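You operate a simulated robot arm through the tools that you are given. There is no shell and no other tool. Be economical: measure what you need, move in short steps, check, and stop when the job is done.

You are at the controls of a simulated two-armed robot. One attempt, no reset.

Task
Put the long black bolt on the top of the red stand. Fetch the teal pliers and set it on the top of the blue table. Put one of the filter baskets from the shelf under the green table in the blue tray. Take the blue shim on the shelf under the green table and put it away on the top of the orange bench. Switch the flow pump switch on. Put the purple padlock on top of the gauges carton. Put the green terminal on the top of the grey bench away on the top of the black table. Take the silver pipe piece from the top of the red stand and leave it on top of the white pouch. Lift the back red cover open. The order is free. Set down upright: long black bolt, green terminal.

It is judged by the outcome, as a careful person would: the job done as asked, and still so three seconds after it is handed in. It fails if anything else is knocked over, pushed out of place, dropped, spilled or broken. Lids that push on must go on centred and level and be pressed home; caps that screw on are set level and turned clockwise until they are tight.

Robot
Two 7-joint arms with three-finger grippers on one trunk, on a base that drives. Base frame: it is fixed to the floor where the robot stands at the start and does not move with it; the origin is under the middle of the robot, x ahead of it, y to its left, z up; the surface under the hand at the start is at about z = 0.81. Lengths are in m, angles in degrees, forces in N, time in s.
The left shoulder is at the start at [0.03, 0.124, 1.008], the right one opposite. With the tool pointing down near the work surface each hand reaches from about 0.1 to 0.78 m from the robot's upright axis, wherever it stands, measured 20 degrees to its own side. Places, roughly: back red cover [4, 2.1, 0.9]; blue shim [-2, 4, 0.25]; blue tray (20x13x4 cm) [1.6, 4.3, 0.8]; filter basket (7x7x10 cm) [-1.7, 3.1, 0.4]; flow pump switch [-0.4, -3.1, 0.9]; gauges carton [-0.5, -3.5, 1]; green terminal (3x6x5 cm) [-0.2, -5.2, 0.9]; long black bolt (3x3x6 cm) [0.6, 0, 0.8]; purple padlock (5x3x10 cm) [-0.6, -3.4, 0.9]; silver pipe piece (6x6x5 cm) [4.5, -1.5, 0.8]; teal pliers (19x6x2 cm) [-1.8, 1.4, 0.8]; top of the black table [1.3, 0.1, 0.8]; top of the blue table [1.9, -1.7, 0.7]; top of the orange bench [2.4, -1.4, 0.8]; top of the red stand [4.2, -1.4, 0.8]; white pouch [4.5, -1.25, 0.75]. Payload 2.2 kg a hand.
Tool frame (each hand has its own): the origin (TCP) lies between the finger pads and is the grasp point; the fingertips stand 0.028 m ahead of it; z points along the fingers, y is the line along which they close. The gripper opens to 0.102 m. The gripper's body begins 0.071 m behind the TCP.
Orientation is that of the tool frame in the base frame, as a unit quaternion [x, y, z, w]. With the fingers straight down and closing along the base's y, the tool's x points along the base's -x, its y along +y and its z along -z.

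Tools
- The arms move only by the tool nudge_tool. It takes "left_commands", "right_commands" or both (then of equal length, played together; a hand with none holds still); each is a list of rows, each a list of 7 numbers: the shift along the tool's x, y, z in units of 40 mm (1.0 is 40 mm), then the turn, a rotation vector about the tool's x, y, z in units of 6 degrees (1.0 is 6 degrees), then the closure, from 0 (fully open) to 1 (shut). In form: [[x, y, z, ax, ay, az, claw], ...]. A call has 1 to 8 rows; each row shifts and turns the commanded pose from where the row before left it, along the tool's axes as they then stand. A call with a number of a shift or a turn outside -1 to 1 is refused whole. A row lasts 0.2 s, in which the tool goes at most 0.05 m and 8.6 degrees; a call with a longer step from one row to the next is refused whole, and so is a gripper value outside its range. Where a pose cannot be reached the arm comes as near as it can. A force on the tool above 40 N (or 10 N above the force at the start of the call, whichever is more), or a blocked arm, ends the call early, and 0.2 s more pass. Each finger halts on what it meets, pressing with about 25 N; the grip force reading is that of the motor and also rises with nothing between the fingers. The clock runs only during rows and for 0.2 s after the last one: add rows that do not move to give the fingers time. It gives the time, the measured TCP pose, the force on the tool (base axes), the opening and the grip force at its end, in the units of the frame above (readings bear some noise), with the torque about the TCP (base axes, N m) and any sound that the robot's microphone picked up, and new pictures: "show" is both (left out), scene, wrist or none (wrist: the cameras of the hands that moved).
- Cameras (640 x 400 px; columns grow to the right, rows downward): "scene" is now at [0.0356, -0.0036, 1.712]; the picture's right is [-0.07, -1.00, 0.00], its down [-0.86, 0.06, -0.50] and it looks along [0.50, -0.04, -0.87] (base axes); focal length 248 px, centre (320, 200). "left" rides on the left gripper at [0.072, 0.038, -0.086] in its tool frame; the picture's right is [-0.46, 0.89, 0.00], its down [-0.60, -0.32, -0.73] and it looks along [-0.65, -0.34, 0.68] (tool axes); focal length 256 px, centre (320, 200). "right" rides on the right gripper at [0.069, 0.044, -0.086] in its tool frame; the picture's right is [-0.53, 0.85, 0.00], its down [-0.58, -0.36, -0.73] and it looks along [-0.62, -0.39, 0.68] (tool axes); focal length 256 px, centre (320, 200). There is no depth. A picture from a camera that has moved, and an enlarged one, comes with that camera's place and axes in the base frame and with its lens.
- move_column(by): slides the trunk up (or, below 0, down) by that many m; the arms and the scene camera ride with it, the base frame stays. It gives what a move gives, with no picture.
- steer(legs): drives the robot by 1 to 6 legs, each [ahead, left, turn to the left] in m, m and degrees, along the robot's own axes; the way and the turn of a leg run together, so that a leg with both is an arc; at most 1.5 m and 180 degrees a leg. The arms and the cameras ride along, it lands a little off, and it stops where it bumps. It gives what a move gives, and a new picture of the scene camera.
- pan_tilt(pan, tilt): turns the head with the scene camera to pan (to the left, within 143 degrees either way) and tilt (down, from -29 to 69), counted from straight ahead of the robot. It gives what a move gives, and a new picture of the scene camera.
- enlarge(camera, box): a new picture of the part [left, top, right, bottom] of that camera's present view, enlarged. It takes no simulated time.
- finish_job(): hands the job in; it is judged then, once.

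Work in short steps. Places have to be worked out from the pictures, the camera data and where the tool is seen: move nearer, look again, correct. Check each grasp and each placing, and mend what went wrong. You have 483 turns and 360 pictures in all, those below and enlarged ones among them. Open the grippers and draw the arms clear of the work before you hand the job in, unless the task says otherwise; then end with one line.

The tools are called after "Call:" by a JSON object that holds its "api" and its "payload". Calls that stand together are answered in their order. nudge_tool: Moves the arms, as the interface text tells. Its arguments: {"type":"object","properties":{"left_commands":{"type":"array"},"right_commands":{"type":"array"},"show":{"type":"string","enum":["both","scene","wrist","none"]}},"required":[]} The other tools are called the same way: move_column (by) slides the trunk up or down; steer (legs) drives the base; pan_tilt (pan, tilt) turns the head that bears the scene camera; enlarge (camera, box) takes an enlarged picture of a part of a camera's view; finish_job () hands the job in.

At the start:

```text
time: 0.0
left_tcp_pos: [0.4748, 0.2218, 1.0844]
left_ee_rot: [0.0, 1.0, 0.0, 0.0]
left_ft_force: [-0.1, -1.0, -1.0]
left_torque: [0.04, 0.01, -0.03]
left_opening: 0.102
left_grip_force: 0.0
right_tcp_pos: [0.4363, -0.2321, 1.1051]
right_ee_rot: [0.001, 1.0, 0.0, 0.0]
right_ft_force: [-0.3, 0.2, -0.6]
right_torque: [-0.02, -0.01, -0.01]
right_opening: 0.1021
right_grip_force: 0.0
trunk travel left (down, up): [-0.25, 0.29]
robot x, y, heading: [-0.001, 0.0017, 0.1]
head pan, tilt: [-4.1, 59.9]
```

scene: 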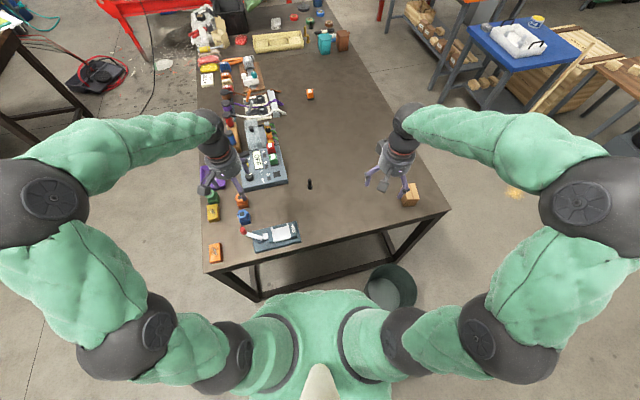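
right: 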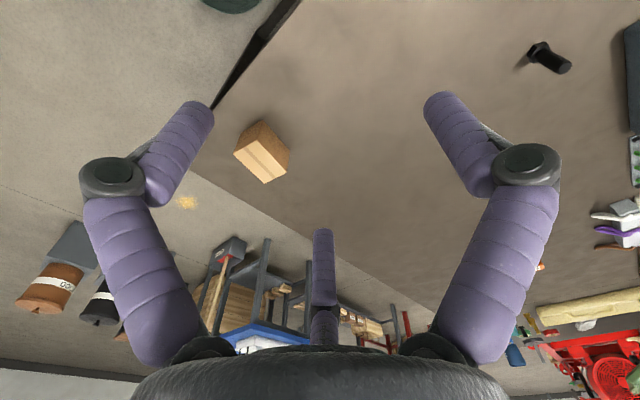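
left: 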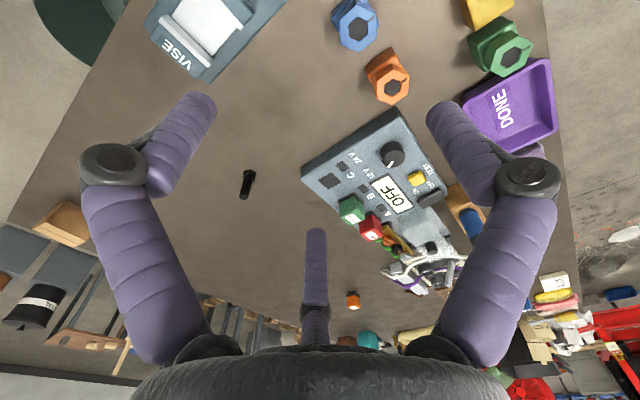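

I start by looking closely at the bolt, which appears to be near [0.616, -0.007] on the table.

Call:
{"api": "enlarge", "payload": {"camera": "scene", "box": [200, 120, 440, 270]}}

Call:
{"api": "enlarge", "payload": {"camera": "right", "box": [480, 0, 640, 100]}}

```text
2.67 times, centred on (320, 195) of scene
camera zoom: at [0.0356, -0.0036, 1.712], right [-0.07, -1.0, 0.0], down [-0.86, 0.06, -0.5], along [0.5, -0.04, -0.87], focal length 661 px, centre (320, 213)
```

zoom: 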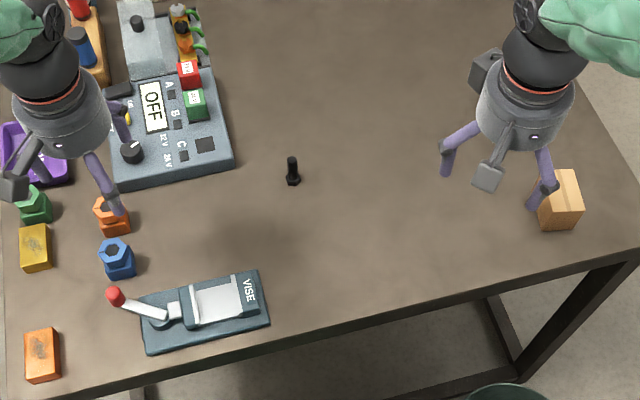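

```text
4.00 times, centred on (560, 50) of right
camera zoom: at [0.3669, -0.1886, 1.1918], right [0.53, 0.85, 0.0], down [0.58, -0.36, 0.73], along [0.62, -0.39, -0.68], focal length 1024 px, centre (-640, 800)
```

zoom: 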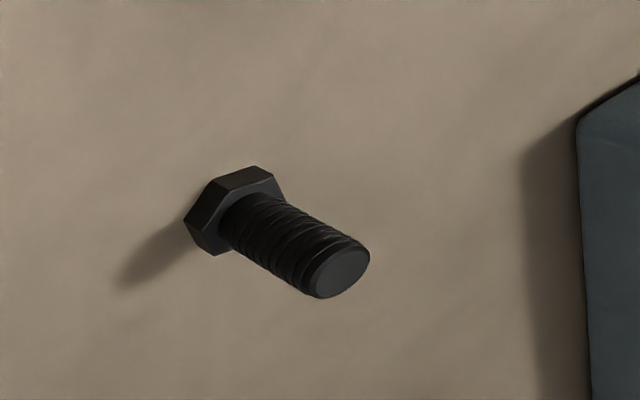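

The bolt stands on its head, at about [0.611, -0.006]. I move the right hand above it.

Call:
{"api": "nudge_tool", "payload": {"right_commands": [[-0.625, 0.807, 0.554, 0, 0, 0, 0], [-0.625, 0.807, 0.554, 0, 0, 0, 0], [-0.625, 0.807, 0.554, 0, 0, 0, 0], [-0.625, 0.807, 0.554, 0, 0, 0, 0], [-0.625, 0.807, 0.554, 0, 0, 0, 0], [-0.625, 0.807, 0.554, 0, 0, 0, 0], [-0.625, 0.807, 0.554, 0, 0, 0, 0.2], [0, 0, 0, 0, 0, 0, 0.3]]}}

```text
time: 1.8
left_tcp_pos: [0.4735, 0.2205, 1.0851]
left_ee_rot: [0.0, 1.0, 0.0, 0.0]
left_ft_force: [-0.1, -0.2, -0.6]
left_torque: [0.0, -0.06, 0.03]
left_opening: 0.1021
left_grip_force: 0.1
right_tcp_pos: [0.612, -0.0081, 0.9538]
right_ee_rot: [-0.001, 1.0, 0.001, 0.0]
right_ft_force: [-0.5, 0.4, -0.8]
right_torque: [-0.01, 0.03, -0.01]
right_opening: 0.0714
right_grip_force: 0.1
trunk travel left (down, up): [-0.25, 0.29]
robot x, y, heading: [0.0003, -0.0032, 0.1]
head pan, tilt: [-4.1, 59.9]
camera scene: at [0.0345, -0.0043, 1.7121], right [-0.07, -1.0, 0.0], down [-0.86, 0.06, -0.5], along [0.5, -0.04, -0.87], focal length 248 px, centre (320, 200)
camera right: at [0.5424, 0.0352, 1.0399], right [0.53, 0.85, 0.0], down [0.58, -0.37, 0.73], along [0.62, -0.39, -0.68], focal length 256 px, centre (320, 200)
```

scene: 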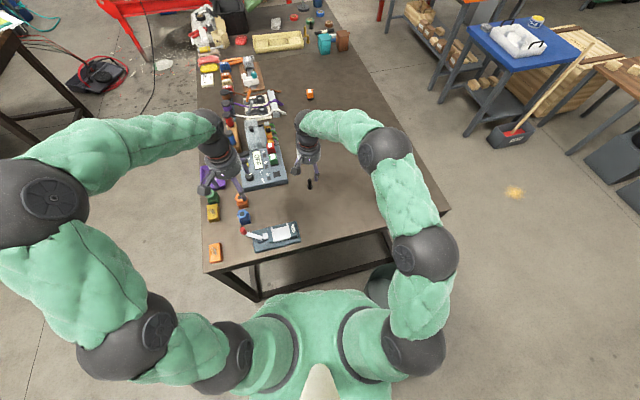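
right: 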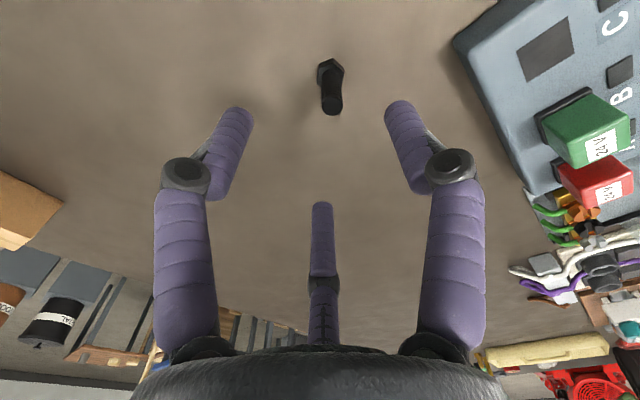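

Bolt at about [0.616, -0.002]. I descend to z≈0.858 and close on the shank.

Call:
{"api": "nudge_tool", "payload": {"right_commands": [[-0.1, 0.15, 0.8, 0, 0, 0, 0.3], [0, 0, 0.8, 0, 0, 0, 0.3], [0, 0, 0.8, 0, 0, 0, 0.3], [0, 0, 0, 0, 0, 0, 0.3], [0, 0, 0, 0, 0, 0, 0.95], [0, 0, 0, 0, 0, 0, 0.95], [0, 0, 0, 0, 0, 0, 0.95]], "show": "wrist"}}

```text
time: 3.4
left_tcp_pos: [0.4741, 0.2221, 1.0851]
left_ee_rot: [0.0, 1.0, 0.0, 0.0]
left_ft_force: [-0.2, -0.4, 0.1]
left_torque: [0.0, -0.03, -0.01]
left_opening: 0.1021
left_grip_force: 0.1
right_tcp_pos: [0.6178, -0.0012, 0.8558]
right_ee_rot: [0.0, 1.0, 0.0, 0.0]
right_ft_force: [0.0, 0.2, 0.9]
right_torque: [0.02, -0.02, -0.01]
right_opening: 0.0143
right_grip_force: 24.7
trunk travel left (down, up): [-0.25, 0.29]
robot x, y, heading: [0.003, 0.0004, 0.0]
head pan, tilt: [-4.1, 59.9]
camera right: at [0.5478, 0.0418, 0.9423], right [0.53, 0.85, 0.0], down [0.58, -0.36, 0.73], along [0.62, -0.39, -0.68], focal length 256 px, centre (320, 200)
```

right: 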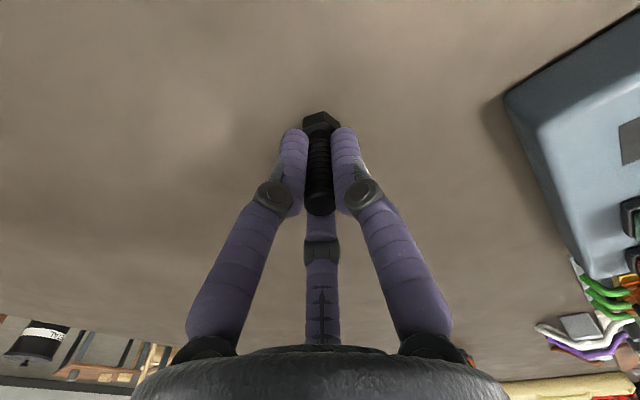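

The bolt is held (opening 0.014). I lift it and draw back, then look round.

Call:
{"api": "nudge_tool", "payload": {"right_commands": [[0, 0, -0.8, 0, 0, 0, 0.95], [0, 0, -1, 0, 0, 0, 0.95], [0, 0, -1, 0, 0, 0, 0.95], [0, 0, -1, 0, 0, 0, 0.95], [0.8, -0.8, -0.4, 0, 0, 0, 0.95], [0.8, -0.8, -0.4, 0, 0, 0, 0.95], [0.8, -0.8, -0.4, 0, 0, 0, 0.95], [0.8, -0.8, -0.4, 0, 0, 0, 0.95]], "show": "wrist"}}

Call:
{"api": "pan_tilt", "payload": {"pan": 0, "tilt": 25}}

Call:
{"api": "pan_tilt", "payload": {"pan": 90, "tilt": 25}}

Call:
{"api": "pan_tilt", "payload": {"pan": 143, "tilt": 25}}

Call:
{"api": "pan_tilt", "payload": {"pan": -90, "tilt": 25}}

```text
time: 5.2
left_tcp_pos: [0.473, 0.2214, 1.0867]
left_ee_rot: [0.0, 1.0, 0.0, 0.001]
left_ft_force: [-0.6, -0.8, 0.4]
left_torque: [0.0, -0.05, 0.03]
left_opening: 0.1023
left_grip_force: 0.0
right_tcp_pos: [0.4864, -0.127, 1.0735]
right_ee_rot: [-0.001, 1.0, 0.001, 0.0]
right_ft_force: [0.1, 0.1, -0.6]
right_torque: [-0.01, -0.02, -0.02]
right_opening: 0.0143
right_grip_force: 25.2
trunk travel left (down, up): [-0.25, 0.29]
robot x, y, heading: [-0.0001, -0.0005, 0.1]
head pan, tilt: [-4.1, 59.9]
camera right: at [0.4171, -0.0846, 1.1605], right [0.53, 0.85, 0.0], down [0.58, -0.36, 0.73], along [0.62, -0.39, -0.68], focal length 256 px, centre (320, 200)
```

right: 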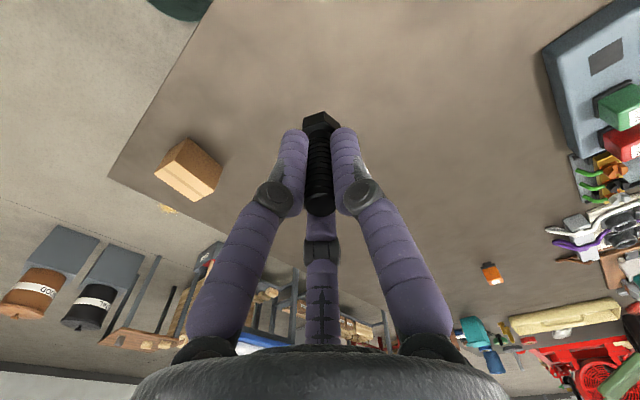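

```text
time: 6.2
left_tcp_pos: [0.4752, 0.2209, 1.0842]
left_ee_rot: [0.0, 1.0, 0.001, 0.0]
left_ft_force: [0.5, -0.2, -0.5]
left_torque: [0.01, 0.01, 0.01]
left_opening: 0.102
left_grip_force: 0.1
right_tcp_pos: [0.4893, -0.1278, 1.0744]
right_ee_rot: [-0.001, 1.0, 0.0, 0.0]
right_ft_force: [0.2, -0.6, -1.2]
right_torque: [0.0, 0.0, 0.0]
right_opening: 0.0143
right_grip_force: 25.3
trunk travel left (down, up): [-0.25, 0.29]
robot x, y, heading: [-0.0037, 0.0011, -0.2]
head pan, tilt: [0.0, 25.0]
camera scene: at [0.0615, 0.0014, 1.7619], right [0.0, -1.0, 0.0], down [-0.42, 0.0, -0.91], along [0.91, 0.0, -0.42], focal length 248 px, centre (320, 200)
```

scene: 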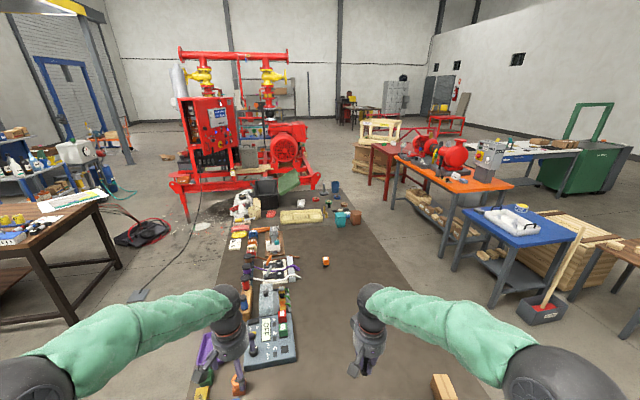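

```text
time: 7.9
left_tcp_pos: [0.4729, 0.2223, 1.084]
left_ee_rot: [0.0, 1.0, 0.0, 0.0]
left_ft_force: [-0.3, -0.8, 1.3]
left_torque: [0.0, 0.0, 0.02]
left_opening: 0.1019
left_grip_force: 0.0
right_tcp_pos: [0.4879, -0.1275, 1.0729]
right_ee_rot: [0.001, 1.0, 0.0, 0.0]
right_ft_force: [-1.2, 0.1, -0.2]
right_torque: [0.01, 0.05, -0.01]
right_opening: 0.0145
right_grip_force: 25.2
trunk travel left (down, up): [-0.25, 0.29]
robot x, y, heading: [0.0036, 0.0022, -0.1]
head pan, tilt: [90.0, 25.0]
camera scene: at [-0.0308, 0.0934, 1.762], right [1.0, 0.0, 0.0], down [0.0, -0.42, -0.91], along [0.0, 0.91, -0.42], focal length 248 px, centre (320, 200)
```

scene: 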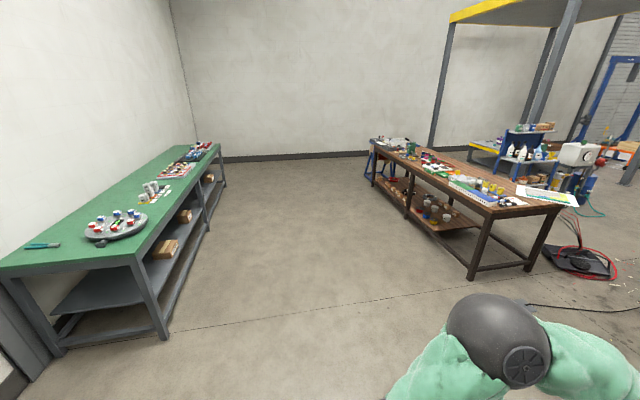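

```text
time: 9.1
left_tcp_pos: [0.4732, 0.2223, 1.0851]
left_ee_rot: [0.0, 1.0, 0.001, 0.0]
left_ft_force: [-0.3, -0.4, 0.4]
left_torque: [0.0, 0.0, 0.01]
left_opening: 0.102
left_grip_force: 0.1
right_tcp_pos: [0.4886, -0.1271, 1.0723]
right_ee_rot: [0.001, 1.0, 0.0, 0.0]
right_ft_force: [-0.7, 0.7, 0.8]
right_torque: [0.01, -0.01, 0.02]
right_opening: 0.0144
right_grip_force: 24.8
trunk travel left (down, up): [-0.25, 0.29]
robot x, y, heading: [0.0006, 0.0009, 0.1]
head pan, tilt: [143.0, 25.0]
camera scene: at [-0.1044, 0.0567, 1.762], right [0.6, 0.8, 0.0], down [0.34, -0.25, -0.91], along [-0.72, 0.55, -0.42], focal length 248 px, centre (320, 200)
```

scene: 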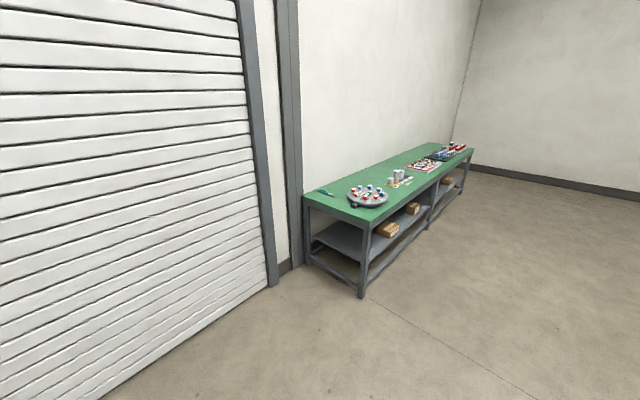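

```text
time: 12.4
left_tcp_pos: [0.4744, 0.2217, 1.0843]
left_ee_rot: [0.0, 1.0, 0.0, -0.001]
left_ft_force: [0.5, -1.0, -0.3]
left_torque: [-0.01, 0.03, -0.01]
left_opening: 0.1022
left_grip_force: 0.1
right_tcp_pos: [0.4888, -0.1263, 1.0732]
right_ee_rot: [0.0, 1.0, 0.001, 0.0]
right_ft_force: [0.1, 0.3, -0.2]
right_torque: [-0.01, -0.01, -0.02]
right_opening: 0.0144
right_grip_force: 25.2
trunk travel left (down, up): [-0.25, 0.29]
robot x, y, heading: [0.0022, 0.0024, -0.2]
head pan, tilt: [-90.0, 25.0]
camera scene: at [-0.0308, -0.0909, 1.762], right [-1.0, 0.0, 0.0], down [0.0, 0.42, -0.91], along [0.0, -0.91, -0.42], focal length 248 px, centre (320, 200)
```

scene: 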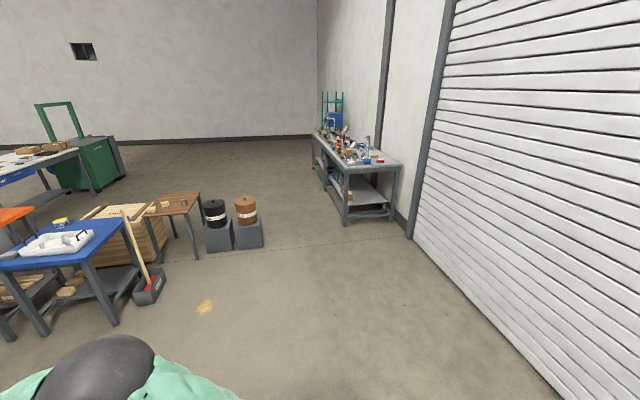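

The map is clear: the green table stands along the left-rear wall with the pliers at its near end. I back off, turn to face its near side, and approach part way.

Call:
{"api": "steer", "payload": {"legs": [[-0.5, 0, 0], [0, 0, 115], [0.888, 0.248, 0]]}}

Call:
{"api": "pan_tilt", "payload": {"pan": 15, "tilt": 45}}

```text
time: 24.6
left_tcp_pos: [-1.4861, 1.0571, 1.0842]
left_ee_rot: [0.838, -0.545, 0.0, 0.0]
left_ft_force: [-0.4, 0.0, 0.5]
left_torque: [0.04, 0.01, 0.01]
left_opening: 0.1019
left_grip_force: 0.1
right_tcp_pos: [-1.1718, 1.212, 1.0729]
right_ee_rot: [0.839, -0.544, 0.0, 0.0]
right_ft_force: [-0.5, 0.8, -0.6]
right_torque: [-0.03, 0.01, 0.0]
right_opening: 0.0144
right_grip_force: 25.1
trunk travel left (down, up): [-0.25, 0.29]
robot x, y, heading: [-1.0877, 0.7145, 114.1]
head pan, tilt: [-90.0, 25.0]
camera scene: at [-0.9951, 0.7263, 1.762], right [0.41, -0.91, 0.0], down [-0.39, -0.17, -0.91], along [0.83, 0.37, -0.42], focal length 248 px, centre (320, 200)
```

scene: 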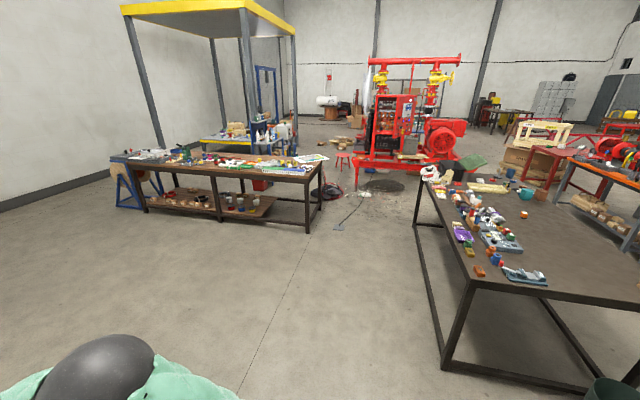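

```text
time: 26.4
left_tcp_pos: [-1.4839, 1.0576, 1.0841]
left_ee_rot: [0.838, -0.545, 0.001, 0.0]
left_ft_force: [0.3, 0.3, 0.0]
left_torque: [0.0, 0.03, 0.01]
left_opening: 0.102
left_grip_force: 0.1
right_tcp_pos: [-1.1727, 1.213, 1.0731]
right_ee_rot: [0.838, -0.545, 0.0, 0.0]
right_ft_force: [-0.2, -0.8, -1.2]
right_torque: [-0.01, 0.01, 0.0]
right_opening: 0.0145
right_grip_force: 25.3
trunk travel left (down, up): [-0.25, 0.29]
robot x, y, heading: [-1.0885, 0.7125, 114.2]
head pan, tilt: [15.0, 45.0]
camera scene: at [-1.13, 0.7516, 1.7314], right [0.78, 0.63, 0.0], down [0.44, -0.55, -0.71], along [-0.44, 0.55, -0.71], focal length 248 px, centre (320, 200)
```

scene: 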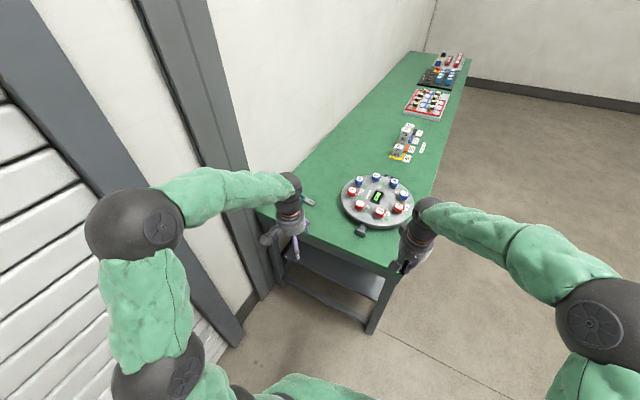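

The pliers' right end shows near [-1.76, 1.43]. I close in to about (-1.30, 0.92).

Call:
{"api": "steer", "payload": {"legs": [[0.27, 0.1, 0]]}}

Call:
{"api": "pan_tilt", "payload": {"pan": 25, "tilt": 50}}

```text
time: 28.4
left_tcp_pos: [-1.6846, 1.2689, 1.0841]
left_ee_rot: [0.836, -0.549, 0.001, 0.0]
left_ft_force: [0.3, 0.9, -0.4]
left_torque: [-0.02, -0.03, 0.02]
left_opening: 0.1019
left_grip_force: 0.1
right_tcp_pos: [-1.3716, 1.4214, 1.0733]
right_ee_rot: [0.836, -0.549, 0.002, 0.001]
right_ft_force: [0.9, 0.3, -0.1]
right_torque: [-0.03, -0.02, -0.02]
right_opening: 0.0144
right_grip_force: 25.0
trunk travel left (down, up): [-0.25, 0.29]
robot x, y, heading: [-1.2938, 0.9176, 113.3]
head pan, tilt: [15.0, 45.0]
camera scene: at [-1.3339, 0.9609, 1.7314], right [0.78, 0.62, 0.0], down [0.44, -0.55, -0.71], along [-0.44, 0.55, -0.71], focal length 248 px, centre (320, 200)
```

scene: 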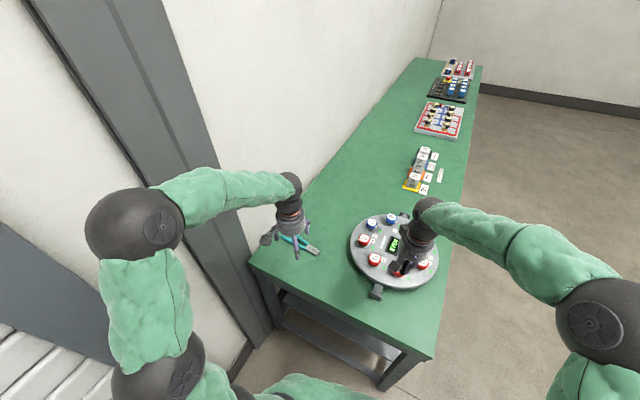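

```text
time: 29.1
left_tcp_pos: [-1.6849, 1.2689, 1.0843]
left_ee_rot: [0.836, -0.549, 0.0, 0.001]
left_ft_force: [-0.1, -0.3, 1.1]
left_torque: [0.01, 0.03, 0.01]
left_opening: 0.1018
left_grip_force: 0.2
right_tcp_pos: [-1.3696, 1.4209, 1.0727]
right_ee_rot: [0.835, -0.55, 0.0, 0.0]
right_ft_force: [-0.1, -0.2, 0.2]
right_torque: [-0.05, 0.0, 0.02]
right_opening: 0.0144
right_grip_force: 24.8
trunk travel left (down, up): [-0.25, 0.29]
robot x, y, heading: [-1.2939, 0.9218, 113.3]
head pan, tilt: [25.0, 50.0]
camera scene: at [-1.3396, 0.947, 1.7246], right [0.66, 0.75, 0.0], down [0.57, -0.51, -0.64], along [-0.48, 0.43, -0.77], focal length 248 px, centre (320, 200)
```

scene: 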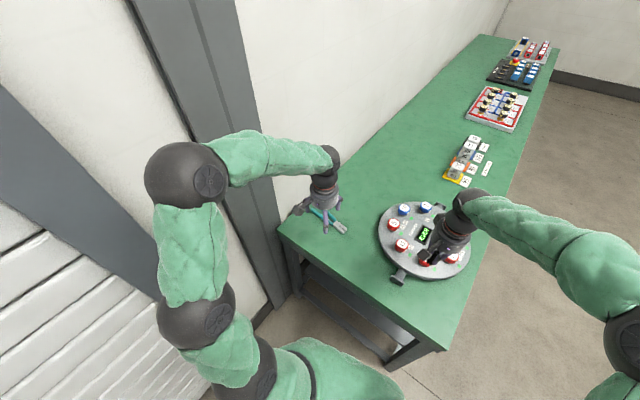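

I take the left wrist view to locate the pliers.

Call:
{"api": "enlarge", "payload": {"camera": "left", "box": [0, 0, 640, 400]}}

Call:
{"api": "enlarge", "payload": {"camera": "scene", "box": [260, 170, 380, 245]}}

```text
1.00 times, centred on (320, 200) of left (not enlarged: the box is as wide or as high as the picture)
camera zoom: at [-1.6902, 1.1877, 1.1699], right [-1.0, 0.07, 0.0], down [0.05, 0.68, 0.73], along [0.05, 0.73, -0.68], focal length 256 px, centre (320, 200)
```

zoom: 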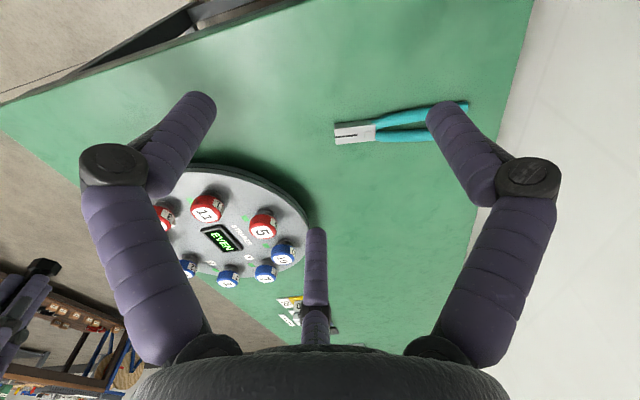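

```text
5.33 times, centred on (320, 208) of scene
camera zoom: at [-1.3396, 0.947, 1.7246], right [0.66, 0.75, 0.0], down [0.57, -0.51, -0.64], along [-0.48, 0.43, -0.77], focal length 1321 px, centre (320, 160)
```

zoom: 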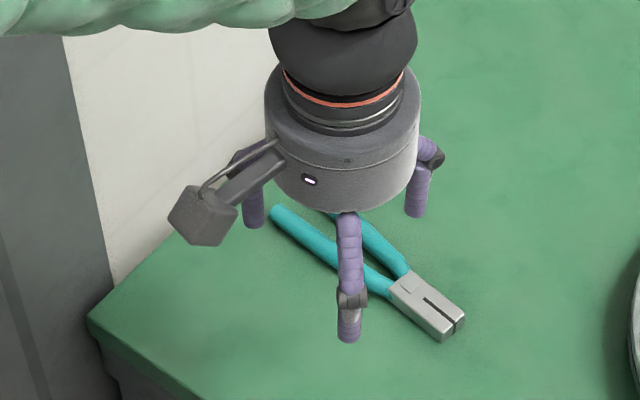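

The pliers lie nearly along base x, jaw tip ≈[-1.70,1.414], pivot ≈[-1.762,1.417], handle ends ≈[-1.89,1.395]. I turn the left hand 72° so it closes across them.

Call:
{"api": "nudge_tool", "payload": {"left_commands": [[0, 0, 0, 0, 0, -1, 0], [0, 0, 0, 0, 0, -1, 0], [0, 0, 0, 0, 0, -1, 0], [0, 0, 0, 0, 0, -1, 0], [0, 0, 0, 0, 0, -1, 0], [0, 0, 0, 0, 0, -1, 0], [0, 0, 0, 0, 0, -1, 0], [0, 0, 0, 0, 0, -1, 0]], "show": "none"}}

Call:
{"api": "nudge_tool", "payload": {"left_commands": [[0, 0, 0, 0, 0, -1, 0], [0, 0, 0, 0, 0, -1, 0], [0, 0, 0, 0, 0, -1, 0], [0, 0, 0, 0, 0, -1, 0], [0, 0, 0, 0, 0, 0, 0]], "show": "wrist"}}

```text
time: 30.9
left_tcp_pos: [-1.6852, 1.2698, 1.0846]
left_ee_rot: [0.987, -0.161, 0.0, 0.0]
left_ft_force: [-0.8, -0.6, 0.9]
left_torque: [0.0, 0.01, 0.07]
left_opening: 0.1022
left_grip_force: 0.0
right_tcp_pos: [-1.371, 1.4211, 1.0747]
right_ee_rot: [0.836, -0.548, 0.0, 0.0]
right_ft_force: [-0.3, -0.1, -0.9]
right_torque: [0.02, 0.0, -0.01]
right_opening: 0.0143
right_grip_force: 24.9
trunk travel left (down, up): [-0.25, 0.29]
robot x, y, heading: [-1.2902, 0.9232, 113.6]
head pan, tilt: [25.0, 50.0]
```

```text
time: 32.1
left_tcp_pos: [-1.6846, 1.2687, 1.0839]
left_ee_rot: [0.999, 0.048, -0.001, 0.0]
left_ft_force: [0.2, 0.0, -0.3]
left_torque: [-0.03, 0.0, -0.02]
left_opening: 0.1019
left_grip_force: 0.1
right_tcp_pos: [-1.371, 1.4203, 1.0738]
right_ee_rot: [0.836, -0.549, 0.0, 0.0]
right_ft_force: [-0.1, 1.1, -0.9]
right_torque: [0.0, 0.04, -0.01]
right_opening: 0.0146
right_grip_force: 24.9
trunk travel left (down, up): [-0.25, 0.29]
robot x, y, heading: [-1.2947, 0.9193, 113.1]
head pan, tilt: [25.0, 50.0]
camera left: at [-1.6087, 1.2383, 1.1691], right [-0.38, -0.93, 0.0], down [-0.63, 0.26, 0.73], along [-0.68, 0.28, -0.68], focal length 256 px, centre (320, 200)
```

left: 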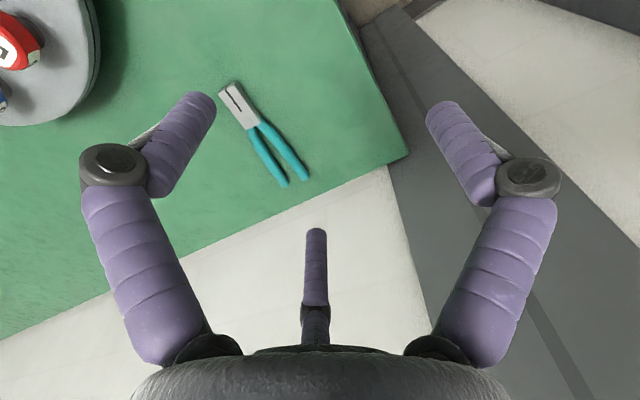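

Pliers axis along x, centre near [-1.80, 1.41]. I move the left hand over it.

Call:
{"api": "nudge_tool", "payload": {"left_commands": [[0, 0, 0, 0, 0, 1, 0], [-0.576, -0.706, 0.67, 0, 0, 0, 0], [-0.576, -0.706, 0.67, 0, 0, 0, 0], [-0.576, -0.706, 0.67, 0, 0, 0, 0], [-0.576, -0.706, 0.67, 0, 0, 0, 0], [-0.576, -0.706, 0.67, 0, 0, 0, 0.1], [0, 0, 0, 0, 0, 0, 0.2]], "show": "wrist"}}

```text
time: 33.7
left_tcp_pos: [-1.7955, 1.4119, 0.9506]
left_ee_rot: [1.0, -0.005, 0.0, 0.0]
left_ft_force: [0.1, -0.4, 0.5]
left_torque: [0.01, 0.01, 0.0]
left_opening: 0.0817
left_grip_force: 0.1
right_tcp_pos: [-1.3709, 1.4204, 1.0736]
right_ee_rot: [0.836, -0.549, 0.001, 0.0]
right_ft_force: [0.1, -0.6, 0.5]
right_torque: [0.04, 0.0, -0.02]
right_opening: 0.0143
right_grip_force: 25.8
trunk travel left (down, up): [-0.25, 0.29]
robot x, y, heading: [-1.2915, 0.9209, 113.2]
head pan, tilt: [25.0, 50.0]
camera left: at [-1.7235, 1.3738, 1.036], right [-0.47, -0.88, 0.0], down [-0.6, 0.32, 0.73], along [-0.64, 0.35, -0.68], focal length 256 px, centre (320, 200)
```

left: 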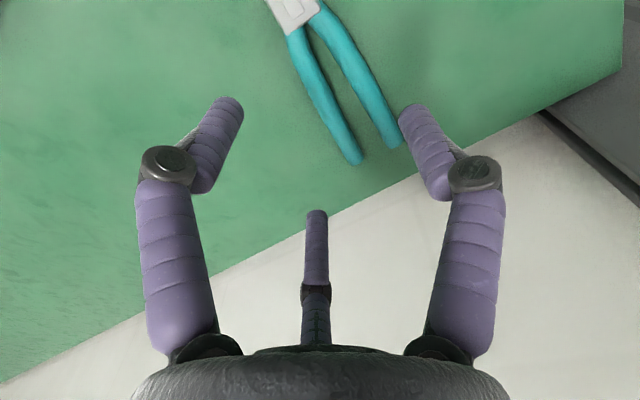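

Aligned within a few mm. I lower to just above the table and close.

Call:
{"api": "nudge_tool", "payload": {"left_commands": [[0, 0.15, 0.85, 0, 0, 0, 0.3], [0, 0, 0.85, 0, 0, 0, 0.3], [0, 0, 0.8, 0, 0, 0, 0.3], [0, 0, 0, 0, 0, 0, 0.3], [0, 0, 0, 0, 0, 0, 0.3]], "show": "wrist"}}

```text
time: 34.9
left_tcp_pos: [-1.7998, 1.4065, 0.8527]
left_ee_rot: [1.0, -0.005, -0.003, -0.004]
left_ft_force: [-5.0, 9.6, 26.0]
left_torque: [0.73, 1.05, -0.2]
left_opening: 0.0908
left_grip_force: 12.9
right_tcp_pos: [-1.3692, 1.4204, 1.0746]
right_ee_rot: [0.836, -0.548, -0.001, 0.001]
right_ft_force: [0.3, 0.3, -1.0]
right_torque: [0.0, 0.01, -0.03]
right_opening: 0.0144
right_grip_force: 25.1
trunk travel left (down, up): [-0.25, 0.29]
robot x, y, heading: [-1.2943, 0.9186, 113.6]
head pan, tilt: [25.0, 50.0]
camera left: at [-1.7283, 1.368, 0.9382], right [-0.47, -0.88, 0.0], down [-0.6, 0.32, 0.74], along [-0.65, 0.35, -0.68], focal length 256 px, centre (320, 200)
```

left: 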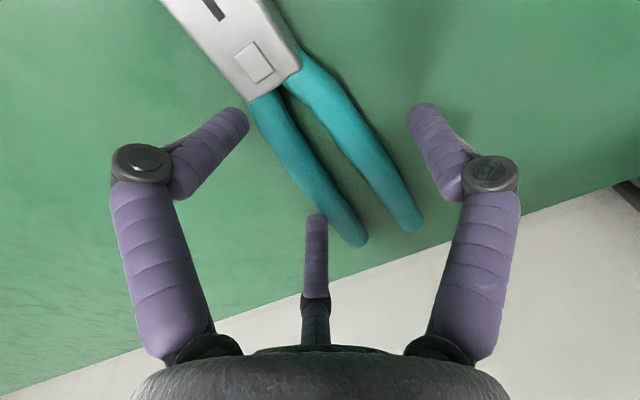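

The contact torque shows a real third finger (the hand is like a three-jaw chuck: fingers at tool angles 90°, -30°, 210°), now touching a handle. I lift, open fully and shift so the handles fall between the lone finger and the other two.

Call:
{"api": "nudge_tool", "payload": {"left_commands": [[0, 0, -0.8, 0, 0, 0, 0], [0.2, -0.45, -0.3, 0, 0, 0, 0], [0, 0, 0, 0, 0, 0, 0], [0, 0, 0, 0, 0, 0, 0]], "show": "both"}}

```text
time: 35.9
left_tcp_pos: [-1.7923, 1.4237, 0.8958]
left_ee_rot: [1.0, -0.006, 0.0, 0.001]
left_ft_force: [-0.2, 0.1, -0.4]
left_torque: [0.0, -0.03, 0.02]
left_opening: 0.1019
left_grip_force: 0.0
right_tcp_pos: [-1.3705, 1.4212, 1.0733]
right_ee_rot: [0.836, -0.549, 0.0, 0.0]
right_ft_force: [1.0, 0.3, -0.1]
right_torque: [-0.04, -0.01, 0.0]
right_opening: 0.0143
right_grip_force: 24.8
trunk travel left (down, up): [-0.25, 0.29]
robot x, y, heading: [-1.2946, 0.9255, 113.3]
head pan, tilt: [25.0, 50.0]
camera scene: at [-1.3399, 0.9479, 1.7245], right [0.66, 0.75, 0.0], down [0.57, -0.51, -0.64], along [-0.48, 0.43, -0.77], focal length 248 px, centre (320, 200)
camera left: at [-1.7196, 1.3856, 0.9813], right [-0.47, -0.88, 0.0], down [-0.6, 0.32, 0.73], along [-0.64, 0.35, -0.68], focal length 256 px, centre (320, 200)
```

scene: 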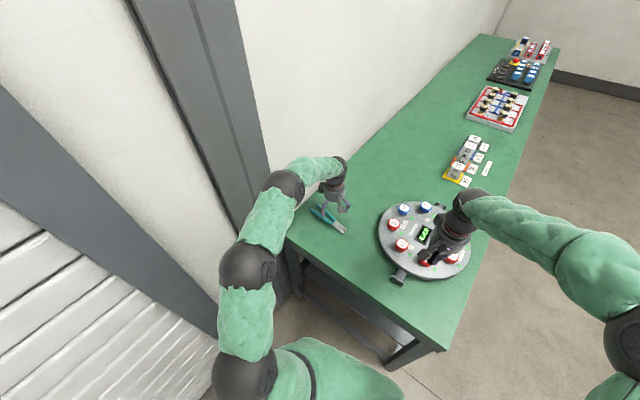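
left: 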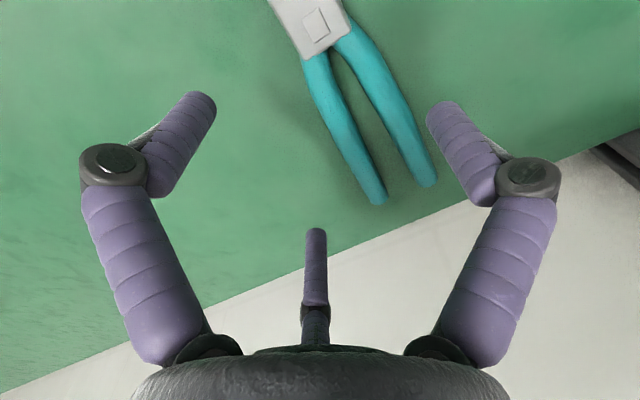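

Clear now. I descend and close.

Call:
{"api": "nudge_tool", "payload": {"left_commands": [[0, 0, 0.66, 0, 0, 0, 0], [0, 0, 0.66, 0, 0, 0, 0], [0, 0, 0, 0, 0, 0, 0], [0, 0, 0, 0, 0, 0, 0.95], [0, 0, 0, 0, 0, 0, 0.95], [0, 0, 0, 0, 0, 0, 0.95], [0, 0, 0, 0, 0, 0, 0.95]], "show": "wrist"}}

```text
time: 37.5
left_tcp_pos: [-1.7893, 1.4219, 0.8447]
left_ee_rot: [1.0, -0.004, -0.001, -0.002]
left_ft_force: [-1.7, -3.3, 16.8]
left_torque: [-0.95, -0.05, 0.13]
left_opening: 0.0633
left_grip_force: 25.4
right_tcp_pos: [-1.3701, 1.4192, 1.0747]
right_ee_rot: [0.836, -0.549, -0.001, 0.0]
right_ft_force: [-0.1, 0.4, -0.3]
right_torque: [0.0, 0.05, 0.0]
right_opening: 0.0147
right_grip_force: 25.4
trunk travel left (down, up): [-0.25, 0.29]
robot x, y, heading: [-1.2907, 0.9236, 113.5]
head pan, tilt: [25.0, 50.0]
camera left: at [-1.7171, 1.3833, 0.9302], right [-0.47, -0.88, 0.0], down [-0.6, 0.32, 0.73], along [-0.65, 0.35, -0.68], focal length 256 px, centre (320, 200)
```

left: 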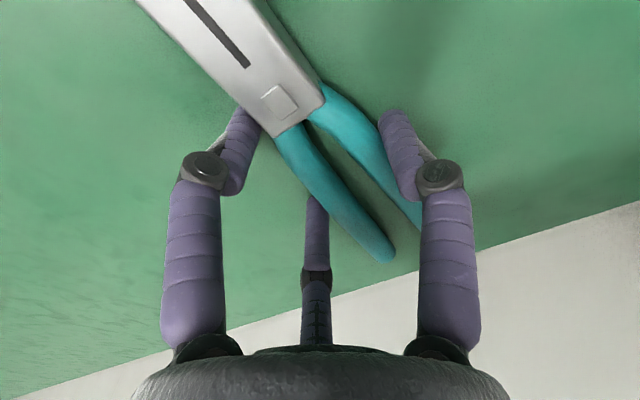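

It looks gripped (A by the pivot, B on the handle). I lift a little and check.

Call:
{"api": "nudge_tool", "payload": {"left_commands": [[0, 0, -0.4, 0, 0, 0, 0.95], [0, 0, -0.6, 0, 0, 0, 0.95], [0, 0, 0, 0, 0, 0, 0.95]], "show": "wrist"}}

```text
time: 38.3
left_tcp_pos: [-1.7899, 1.4236, 0.884]
left_ee_rot: [1.0, -0.004, 0.001, 0.001]
left_ft_force: [-0.2, -0.5, -3.2]
left_torque: [0.03, -0.02, -0.01]
left_opening: 0.0631
left_grip_force: 25.2
right_tcp_pos: [-1.3709, 1.421, 1.0734]
right_ee_rot: [0.836, -0.549, 0.0, 0.0]
right_ft_force: [-0.3, 0.3, -0.3]
right_torque: [0.0, 0.03, 0.0]
right_opening: 0.0144
right_grip_force: 25.1
trunk travel left (down, up): [-0.25, 0.29]
robot x, y, heading: [-1.2956, 0.9237, 113.4]
head pan, tilt: [25.0, 50.0]
camera left: at [-1.7163, 1.3851, 0.9685], right [-0.47, -0.88, 0.0], down [-0.6, 0.32, 0.73], along [-0.64, 0.35, -0.68], focal length 256 px, centre (320, 200)
```

left: 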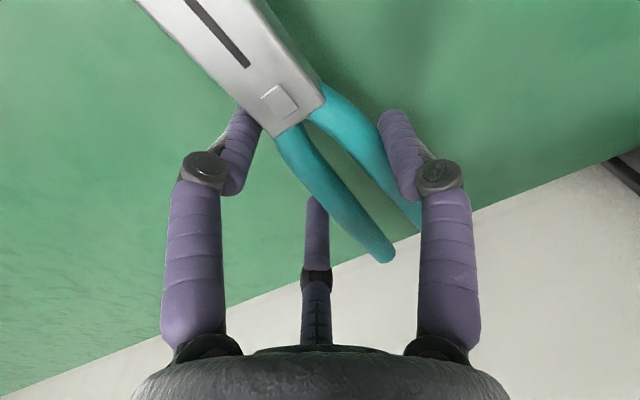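

Held firmly. I lift it and draw it back, then drive to the near side of the blue table.

Call:
{"api": "nudge_tool", "payload": {"left_commands": [[0, 0, -1, 0, 0, 0, 0.95], [0, 0, -1, 0, 0, 0, 0.95], [0.417, 0.64, -0.75, 0, 0, 0, 0.95], [0.417, 0.64, -0.75, 0, 0, 0, 0.95], [0.417, 0.64, -0.75, 0, 0, 0, 0.95], [0.417, 0.64, -0.75, 0, 0, 0, 0.95], [0.417, 0.64, 0, 0, 0, 0, 0.95], [0.417, 0.64, 0, 0, 0, 0, 0.95]], "show": "none"}}

Call:
{"api": "steer", "payload": {"legs": [[-1.1, -0.279, 0], [0, 0, -113], [0, -1.3, 0], [1.3, -0.3, 0]]}}

Call:
{"api": "pan_tilt", "payload": {"pan": 0, "tilt": 35}}

```text
time: 40.1
left_tcp_pos: [-1.6906, 1.2667, 1.0822]
left_ee_rot: [1.0, -0.005, 0.0, -0.001]
left_ft_force: [-0.4, -0.2, -3.0]
left_torque: [0.03, -0.01, 0.02]
left_opening: 0.0629
left_grip_force: 25.0
right_tcp_pos: [-1.3707, 1.4196, 1.0742]
right_ee_rot: [0.836, -0.549, 0.0, 0.0]
right_ft_force: [-0.3, -0.9, -1.5]
right_torque: [0.03, -0.03, -0.01]
right_opening: 0.0147
right_grip_force: 24.8
trunk travel left (down, up): [-0.25, 0.29]
robot x, y, heading: [-1.2928, 0.9222, 113.5]
head pan, tilt: [25.0, 50.0]
```

```text
time: 63.4
left_tcp_pos: [1.3427, -1.25, 1.0811]
left_ee_rot: [-0.576, 0.817, 0.0, 0.0]
left_ft_force: [0.7, -0.5, -1.3]
left_torque: [-0.05, -0.02, 0.04]
left_opening: 0.0629
left_grip_force: 24.4
right_tcp_pos: [1.3821, -1.6038, 1.0734]
right_ee_rot: [-0.038, 0.999, 0.001, 0.0]
right_ft_force: [0.2, -0.3, -0.5]
right_torque: [-0.02, 0.02, -0.04]
right_opening: 0.0141
right_grip_force: 24.9
trunk travel left (down, up): [-0.25, 0.29]
robot x, y, heading: [0.8849, -1.5141, 4.5]
head pan, tilt: [25.0, 50.0]
camera scene: at [0.9218, -1.4779, 1.7245], right [0.49, -0.87, 0.0], down [-0.67, -0.38, -0.64], along [0.56, 0.32, -0.77], focal length 248 px, centre (320, 200)
```

scene: 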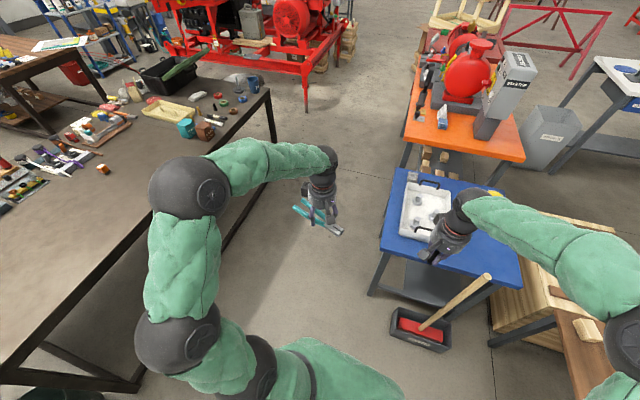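

```text
time: 64.3
left_tcp_pos: [1.341, -1.2506, 1.0816]
left_ee_rot: [-0.576, 0.818, 0.0, 0.001]
left_ft_force: [-0.5, -0.1, -3.3]
left_torque: [-0.04, 0.0, 0.02]
left_opening: 0.0628
left_grip_force: 25.1
right_tcp_pos: [1.3816, -1.6045, 1.0733]
right_ee_rot: [-0.039, 0.999, -0.001, 0.0]
right_ft_force: [-0.3, 0.5, -0.2]
right_torque: [0.04, 0.02, -0.01]
right_opening: 0.0144
right_grip_force: 25.1
trunk travel left (down, up): [-0.25, 0.29]
robot x, y, heading: [0.8862, -1.5131, 4.1]
head pan, tilt: [0.0, 35.0]
camera scene: at [0.9421, -1.5088, 1.7462], right [0.08, -1.0, 0.0], down [-0.57, -0.04, -0.82], along [0.82, 0.06, -0.57], focal length 248 px, centre (320, 200)
```

scene: 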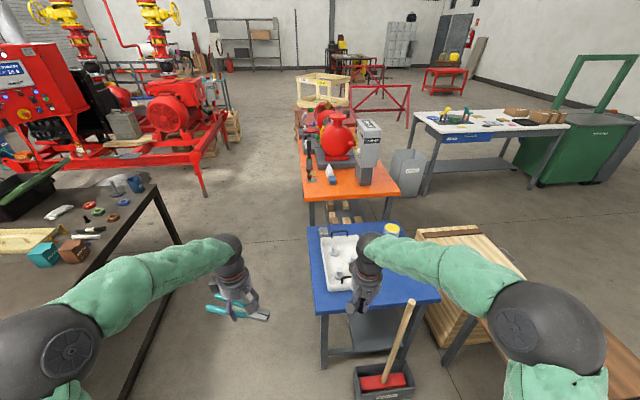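

I look closely at the blue table top for free room.

Call:
{"api": "enlarge", "payload": {"camera": "scene", "box": [280, 200, 480, 325]}}

Call:
{"api": "enlarge", "payload": {"camera": "right", "box": [0, 0, 640, 400]}}

```text
3.20 times, centred on (380, 262) of scene
camera zoom: at [0.9421, -1.5088, 1.7462], right [0.08, -1.0, 0.0], down [-0.57, -0.04, -0.82], along [0.82, 0.06, -0.57], focal length 793 px, centre (128, 0)
```

zoom: 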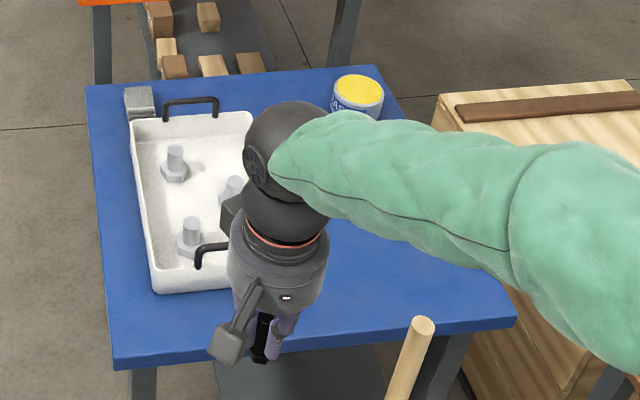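

```text
1.00 times, centred on (320, 200) of right (not enlarged: the box is as wide or as high as the picture)
camera zoom: at [1.3092, -1.5659, 1.1599], right [0.47, 0.88, 0.0], down [0.6, -0.32, 0.73], along [0.65, -0.34, -0.68], focal length 256 px, centre (320, 200)
```

zoom: 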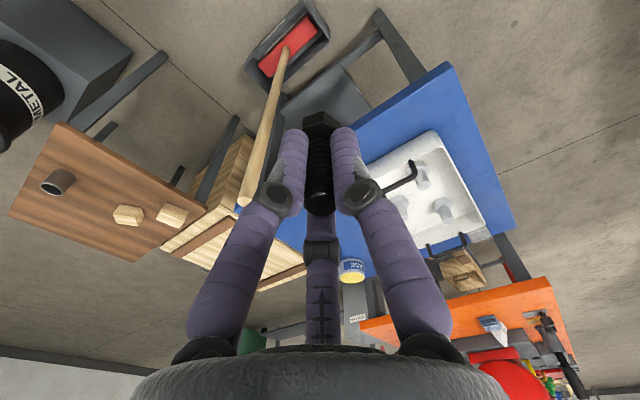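

Free room on the right of the white tray, around [1.8,-1.83]; the broom handle's top is at about [1.53,-1.82,0.885], to be kept clear of. I move closer and turn right so the left arm faces that spot.

Call:
{"api": "steer", "payload": {"legs": [[0.237, -0.1, 0], [0, 0, -38]]}}

Call:
{"api": "pan_tilt", "payload": {"pan": 15, "tilt": 50}}

```text
time: 67.9
left_tcp_pos: [1.643, -1.6782, 1.0814]
left_ee_rot: [-0.272, 0.962, 0.001, 0.001]
left_ft_force: [0.0, 0.3, -3.1]
left_torque: [-0.04, 0.01, -0.02]
left_opening: 0.0626
left_grip_force: 25.0
right_tcp_pos: [1.4521, -1.9787, 1.0738]
right_ee_rot: [0.295, 0.955, 0.0, 0.0]
right_ft_force: [-0.3, -0.6, -0.5]
right_torque: [0.0, -0.01, 0.03]
right_opening: 0.0144
right_grip_force: 25.0
trunk travel left (down, up): [-0.25, 0.29]
robot x, y, heading: [1.1212, -1.5968, -34.3]
head pan, tilt: [0.0, 35.0]
camera scene: at [1.1681, -1.6295, 1.7462], right [-0.56, -0.83, 0.0], down [-0.47, 0.32, -0.82], along [0.68, -0.46, -0.57], focal length 248 px, centre (320, 200)
```

scene: 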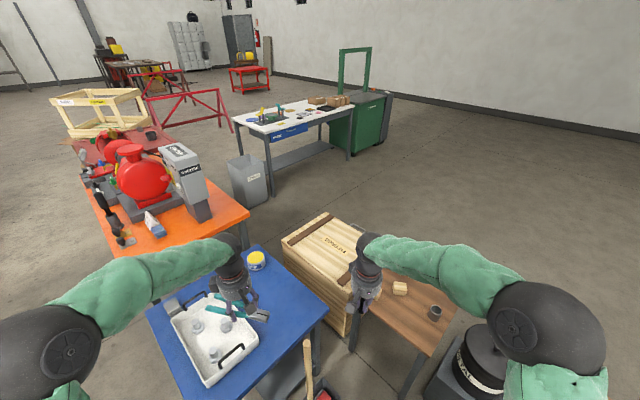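

```text
time: 68.7
left_tcp_pos: [1.6436, -1.6776, 1.0816]
left_ee_rot: [-0.272, 0.962, 0.0, 0.0]
left_ft_force: [0.9, 0.2, -2.8]
left_torque: [-0.03, 0.01, 0.03]
left_opening: 0.0629
left_grip_force: 24.7
right_tcp_pos: [1.4509, -1.9781, 1.0735]
right_ee_rot: [0.296, 0.955, 0.0, -0.001]
right_ft_force: [-0.1, -1.2, -0.5]
right_torque: [0.02, -0.02, -0.02]
right_opening: 0.0142
right_grip_force: 24.9
trunk travel left (down, up): [-0.25, 0.29]
robot x, y, heading: [1.1195, -1.5987, -34.4]
head pan, tilt: [15.0, 50.0]
camera scene: at [1.1682, -1.6052, 1.7246], right [-0.33, -0.94, 0.0], down [-0.72, 0.25, -0.64], along [0.61, -0.21, -0.77], focal length 248 px, centre (320, 200)
```

scene: 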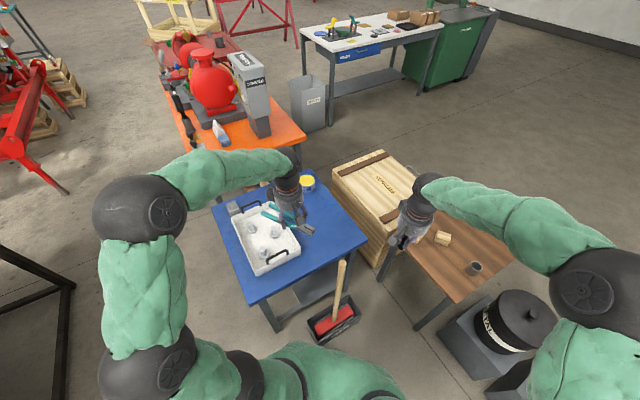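

I turn the pliers 18° to align with the table and move them over [1.83,-1.845].

Call:
{"api": "nudge_tool", "payload": {"left_commands": [[0, 0, 0, 0, 0, 1, 0.95], [0, 0, 0, 0, 0, 1, 0.95], [0, 0, 0, 0, 0, 1, 0.95], [-0.592, -0.857, 0, 0, 0, 0, 0.95], [-0.592, -0.857, 0, 0, 0, 0, 0.95], [-0.592, -0.857, 0, 0, 0, 0, 0.95], [-0.592, -0.857, 0, 0, 0, 0, 0.95], [-0.592, -0.857, 0, 0, 0, 0, 0.95]], "show": "none"}}

Call:
{"api": "nudge_tool", "payload": {"left_commands": [[-0.592, -0.857, 0, 0, 0, 0, 0.95], [0, 0, 1, 0, 0, 0, 0.95], [0, 0, 1, 0, 0, 0, 0.95], [0, 0, 1, 0, 0, 0, 0.95], [0, 0, 1, 0, 0, 0, 0.95], [0, 0, 1, 0, 0, 0, 0.95], [0, 0, 1, 0, 0, 0, 0.95], [0, 0, 0, 0, 0, 0, 0.95]]}}

```text
time: 70.5
left_tcp_pos: [1.8029, -1.8186, 1.0786]
left_ee_rot: [-0.119, 0.993, 0.0, -0.001]
left_ft_force: [-0.1, -0.2, -3.5]
left_torque: [0.03, 0.07, 0.01]
left_opening: 0.0627
left_grip_force: 25.7
right_tcp_pos: [1.4541, -1.9794, 1.0729]
right_ee_rot: [0.295, 0.955, 0.0, -0.001]
right_ft_force: [0.9, -1.3, -0.8]
right_torque: [0.05, 0.01, -0.01]
right_opening: 0.0144
right_grip_force: 24.9
trunk travel left (down, up): [-0.25, 0.29]
robot x, y, heading: [1.1182, -1.5965, -34.6]
head pan, tilt: [15.0, 50.0]
```

```text
time: 72.3
left_tcp_pos: [1.8312, -1.8446, 0.8439]
left_ee_rot: [-0.119, 0.993, 0.0, -0.001]
left_ft_force: [-0.3, 0.4, -3.2]
left_torque: [-0.04, 0.03, -0.03]
left_opening: 0.0625
left_grip_force: 25.2
right_tcp_pos: [1.4522, -1.9778, 1.0739]
right_ee_rot: [0.296, 0.955, -0.001, 0.001]
right_ft_force: [0.4, -0.8, -0.7]
right_torque: [-0.02, 0.0, 0.0]
right_opening: 0.0146
right_grip_force: 25.5
trunk travel left (down, up): [-0.25, 0.29]
robot x, y, heading: [1.1184, -1.5982, -34.5]
head pan, tilt: [15.0, 50.0]
camera scene: at [1.1678, -1.6048, 1.7246], right [-0.33, -0.94, 0.0], down [-0.72, 0.25, -0.64], along [0.61, -0.21, -0.77], focal length 248 px, centre (320, 200)
camera left: at [1.7527, -1.8239, 0.9293], right [0.24, 0.97, 0.0], down [0.66, -0.17, 0.73], along [0.71, -0.18, -0.68], focal length 256 px, centre (320, 200)
```

scene: 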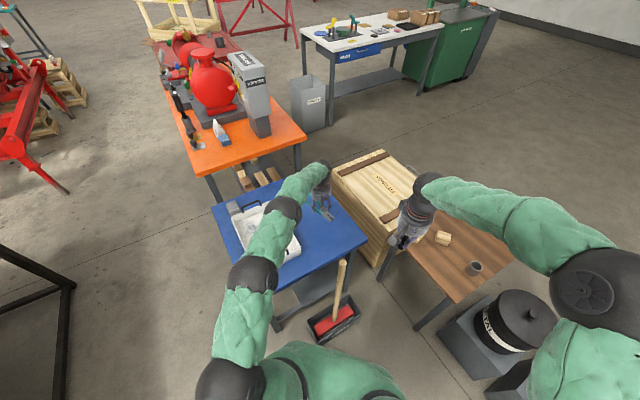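
left: 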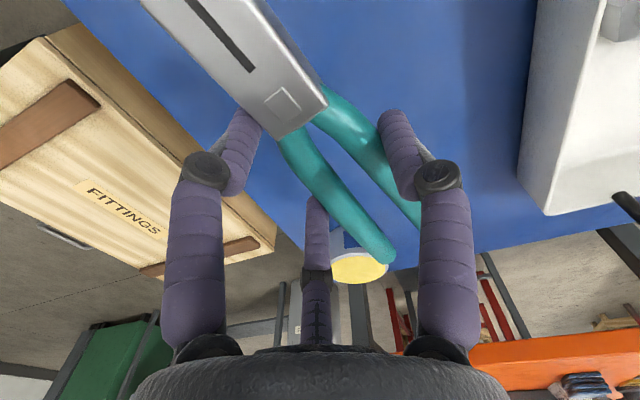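

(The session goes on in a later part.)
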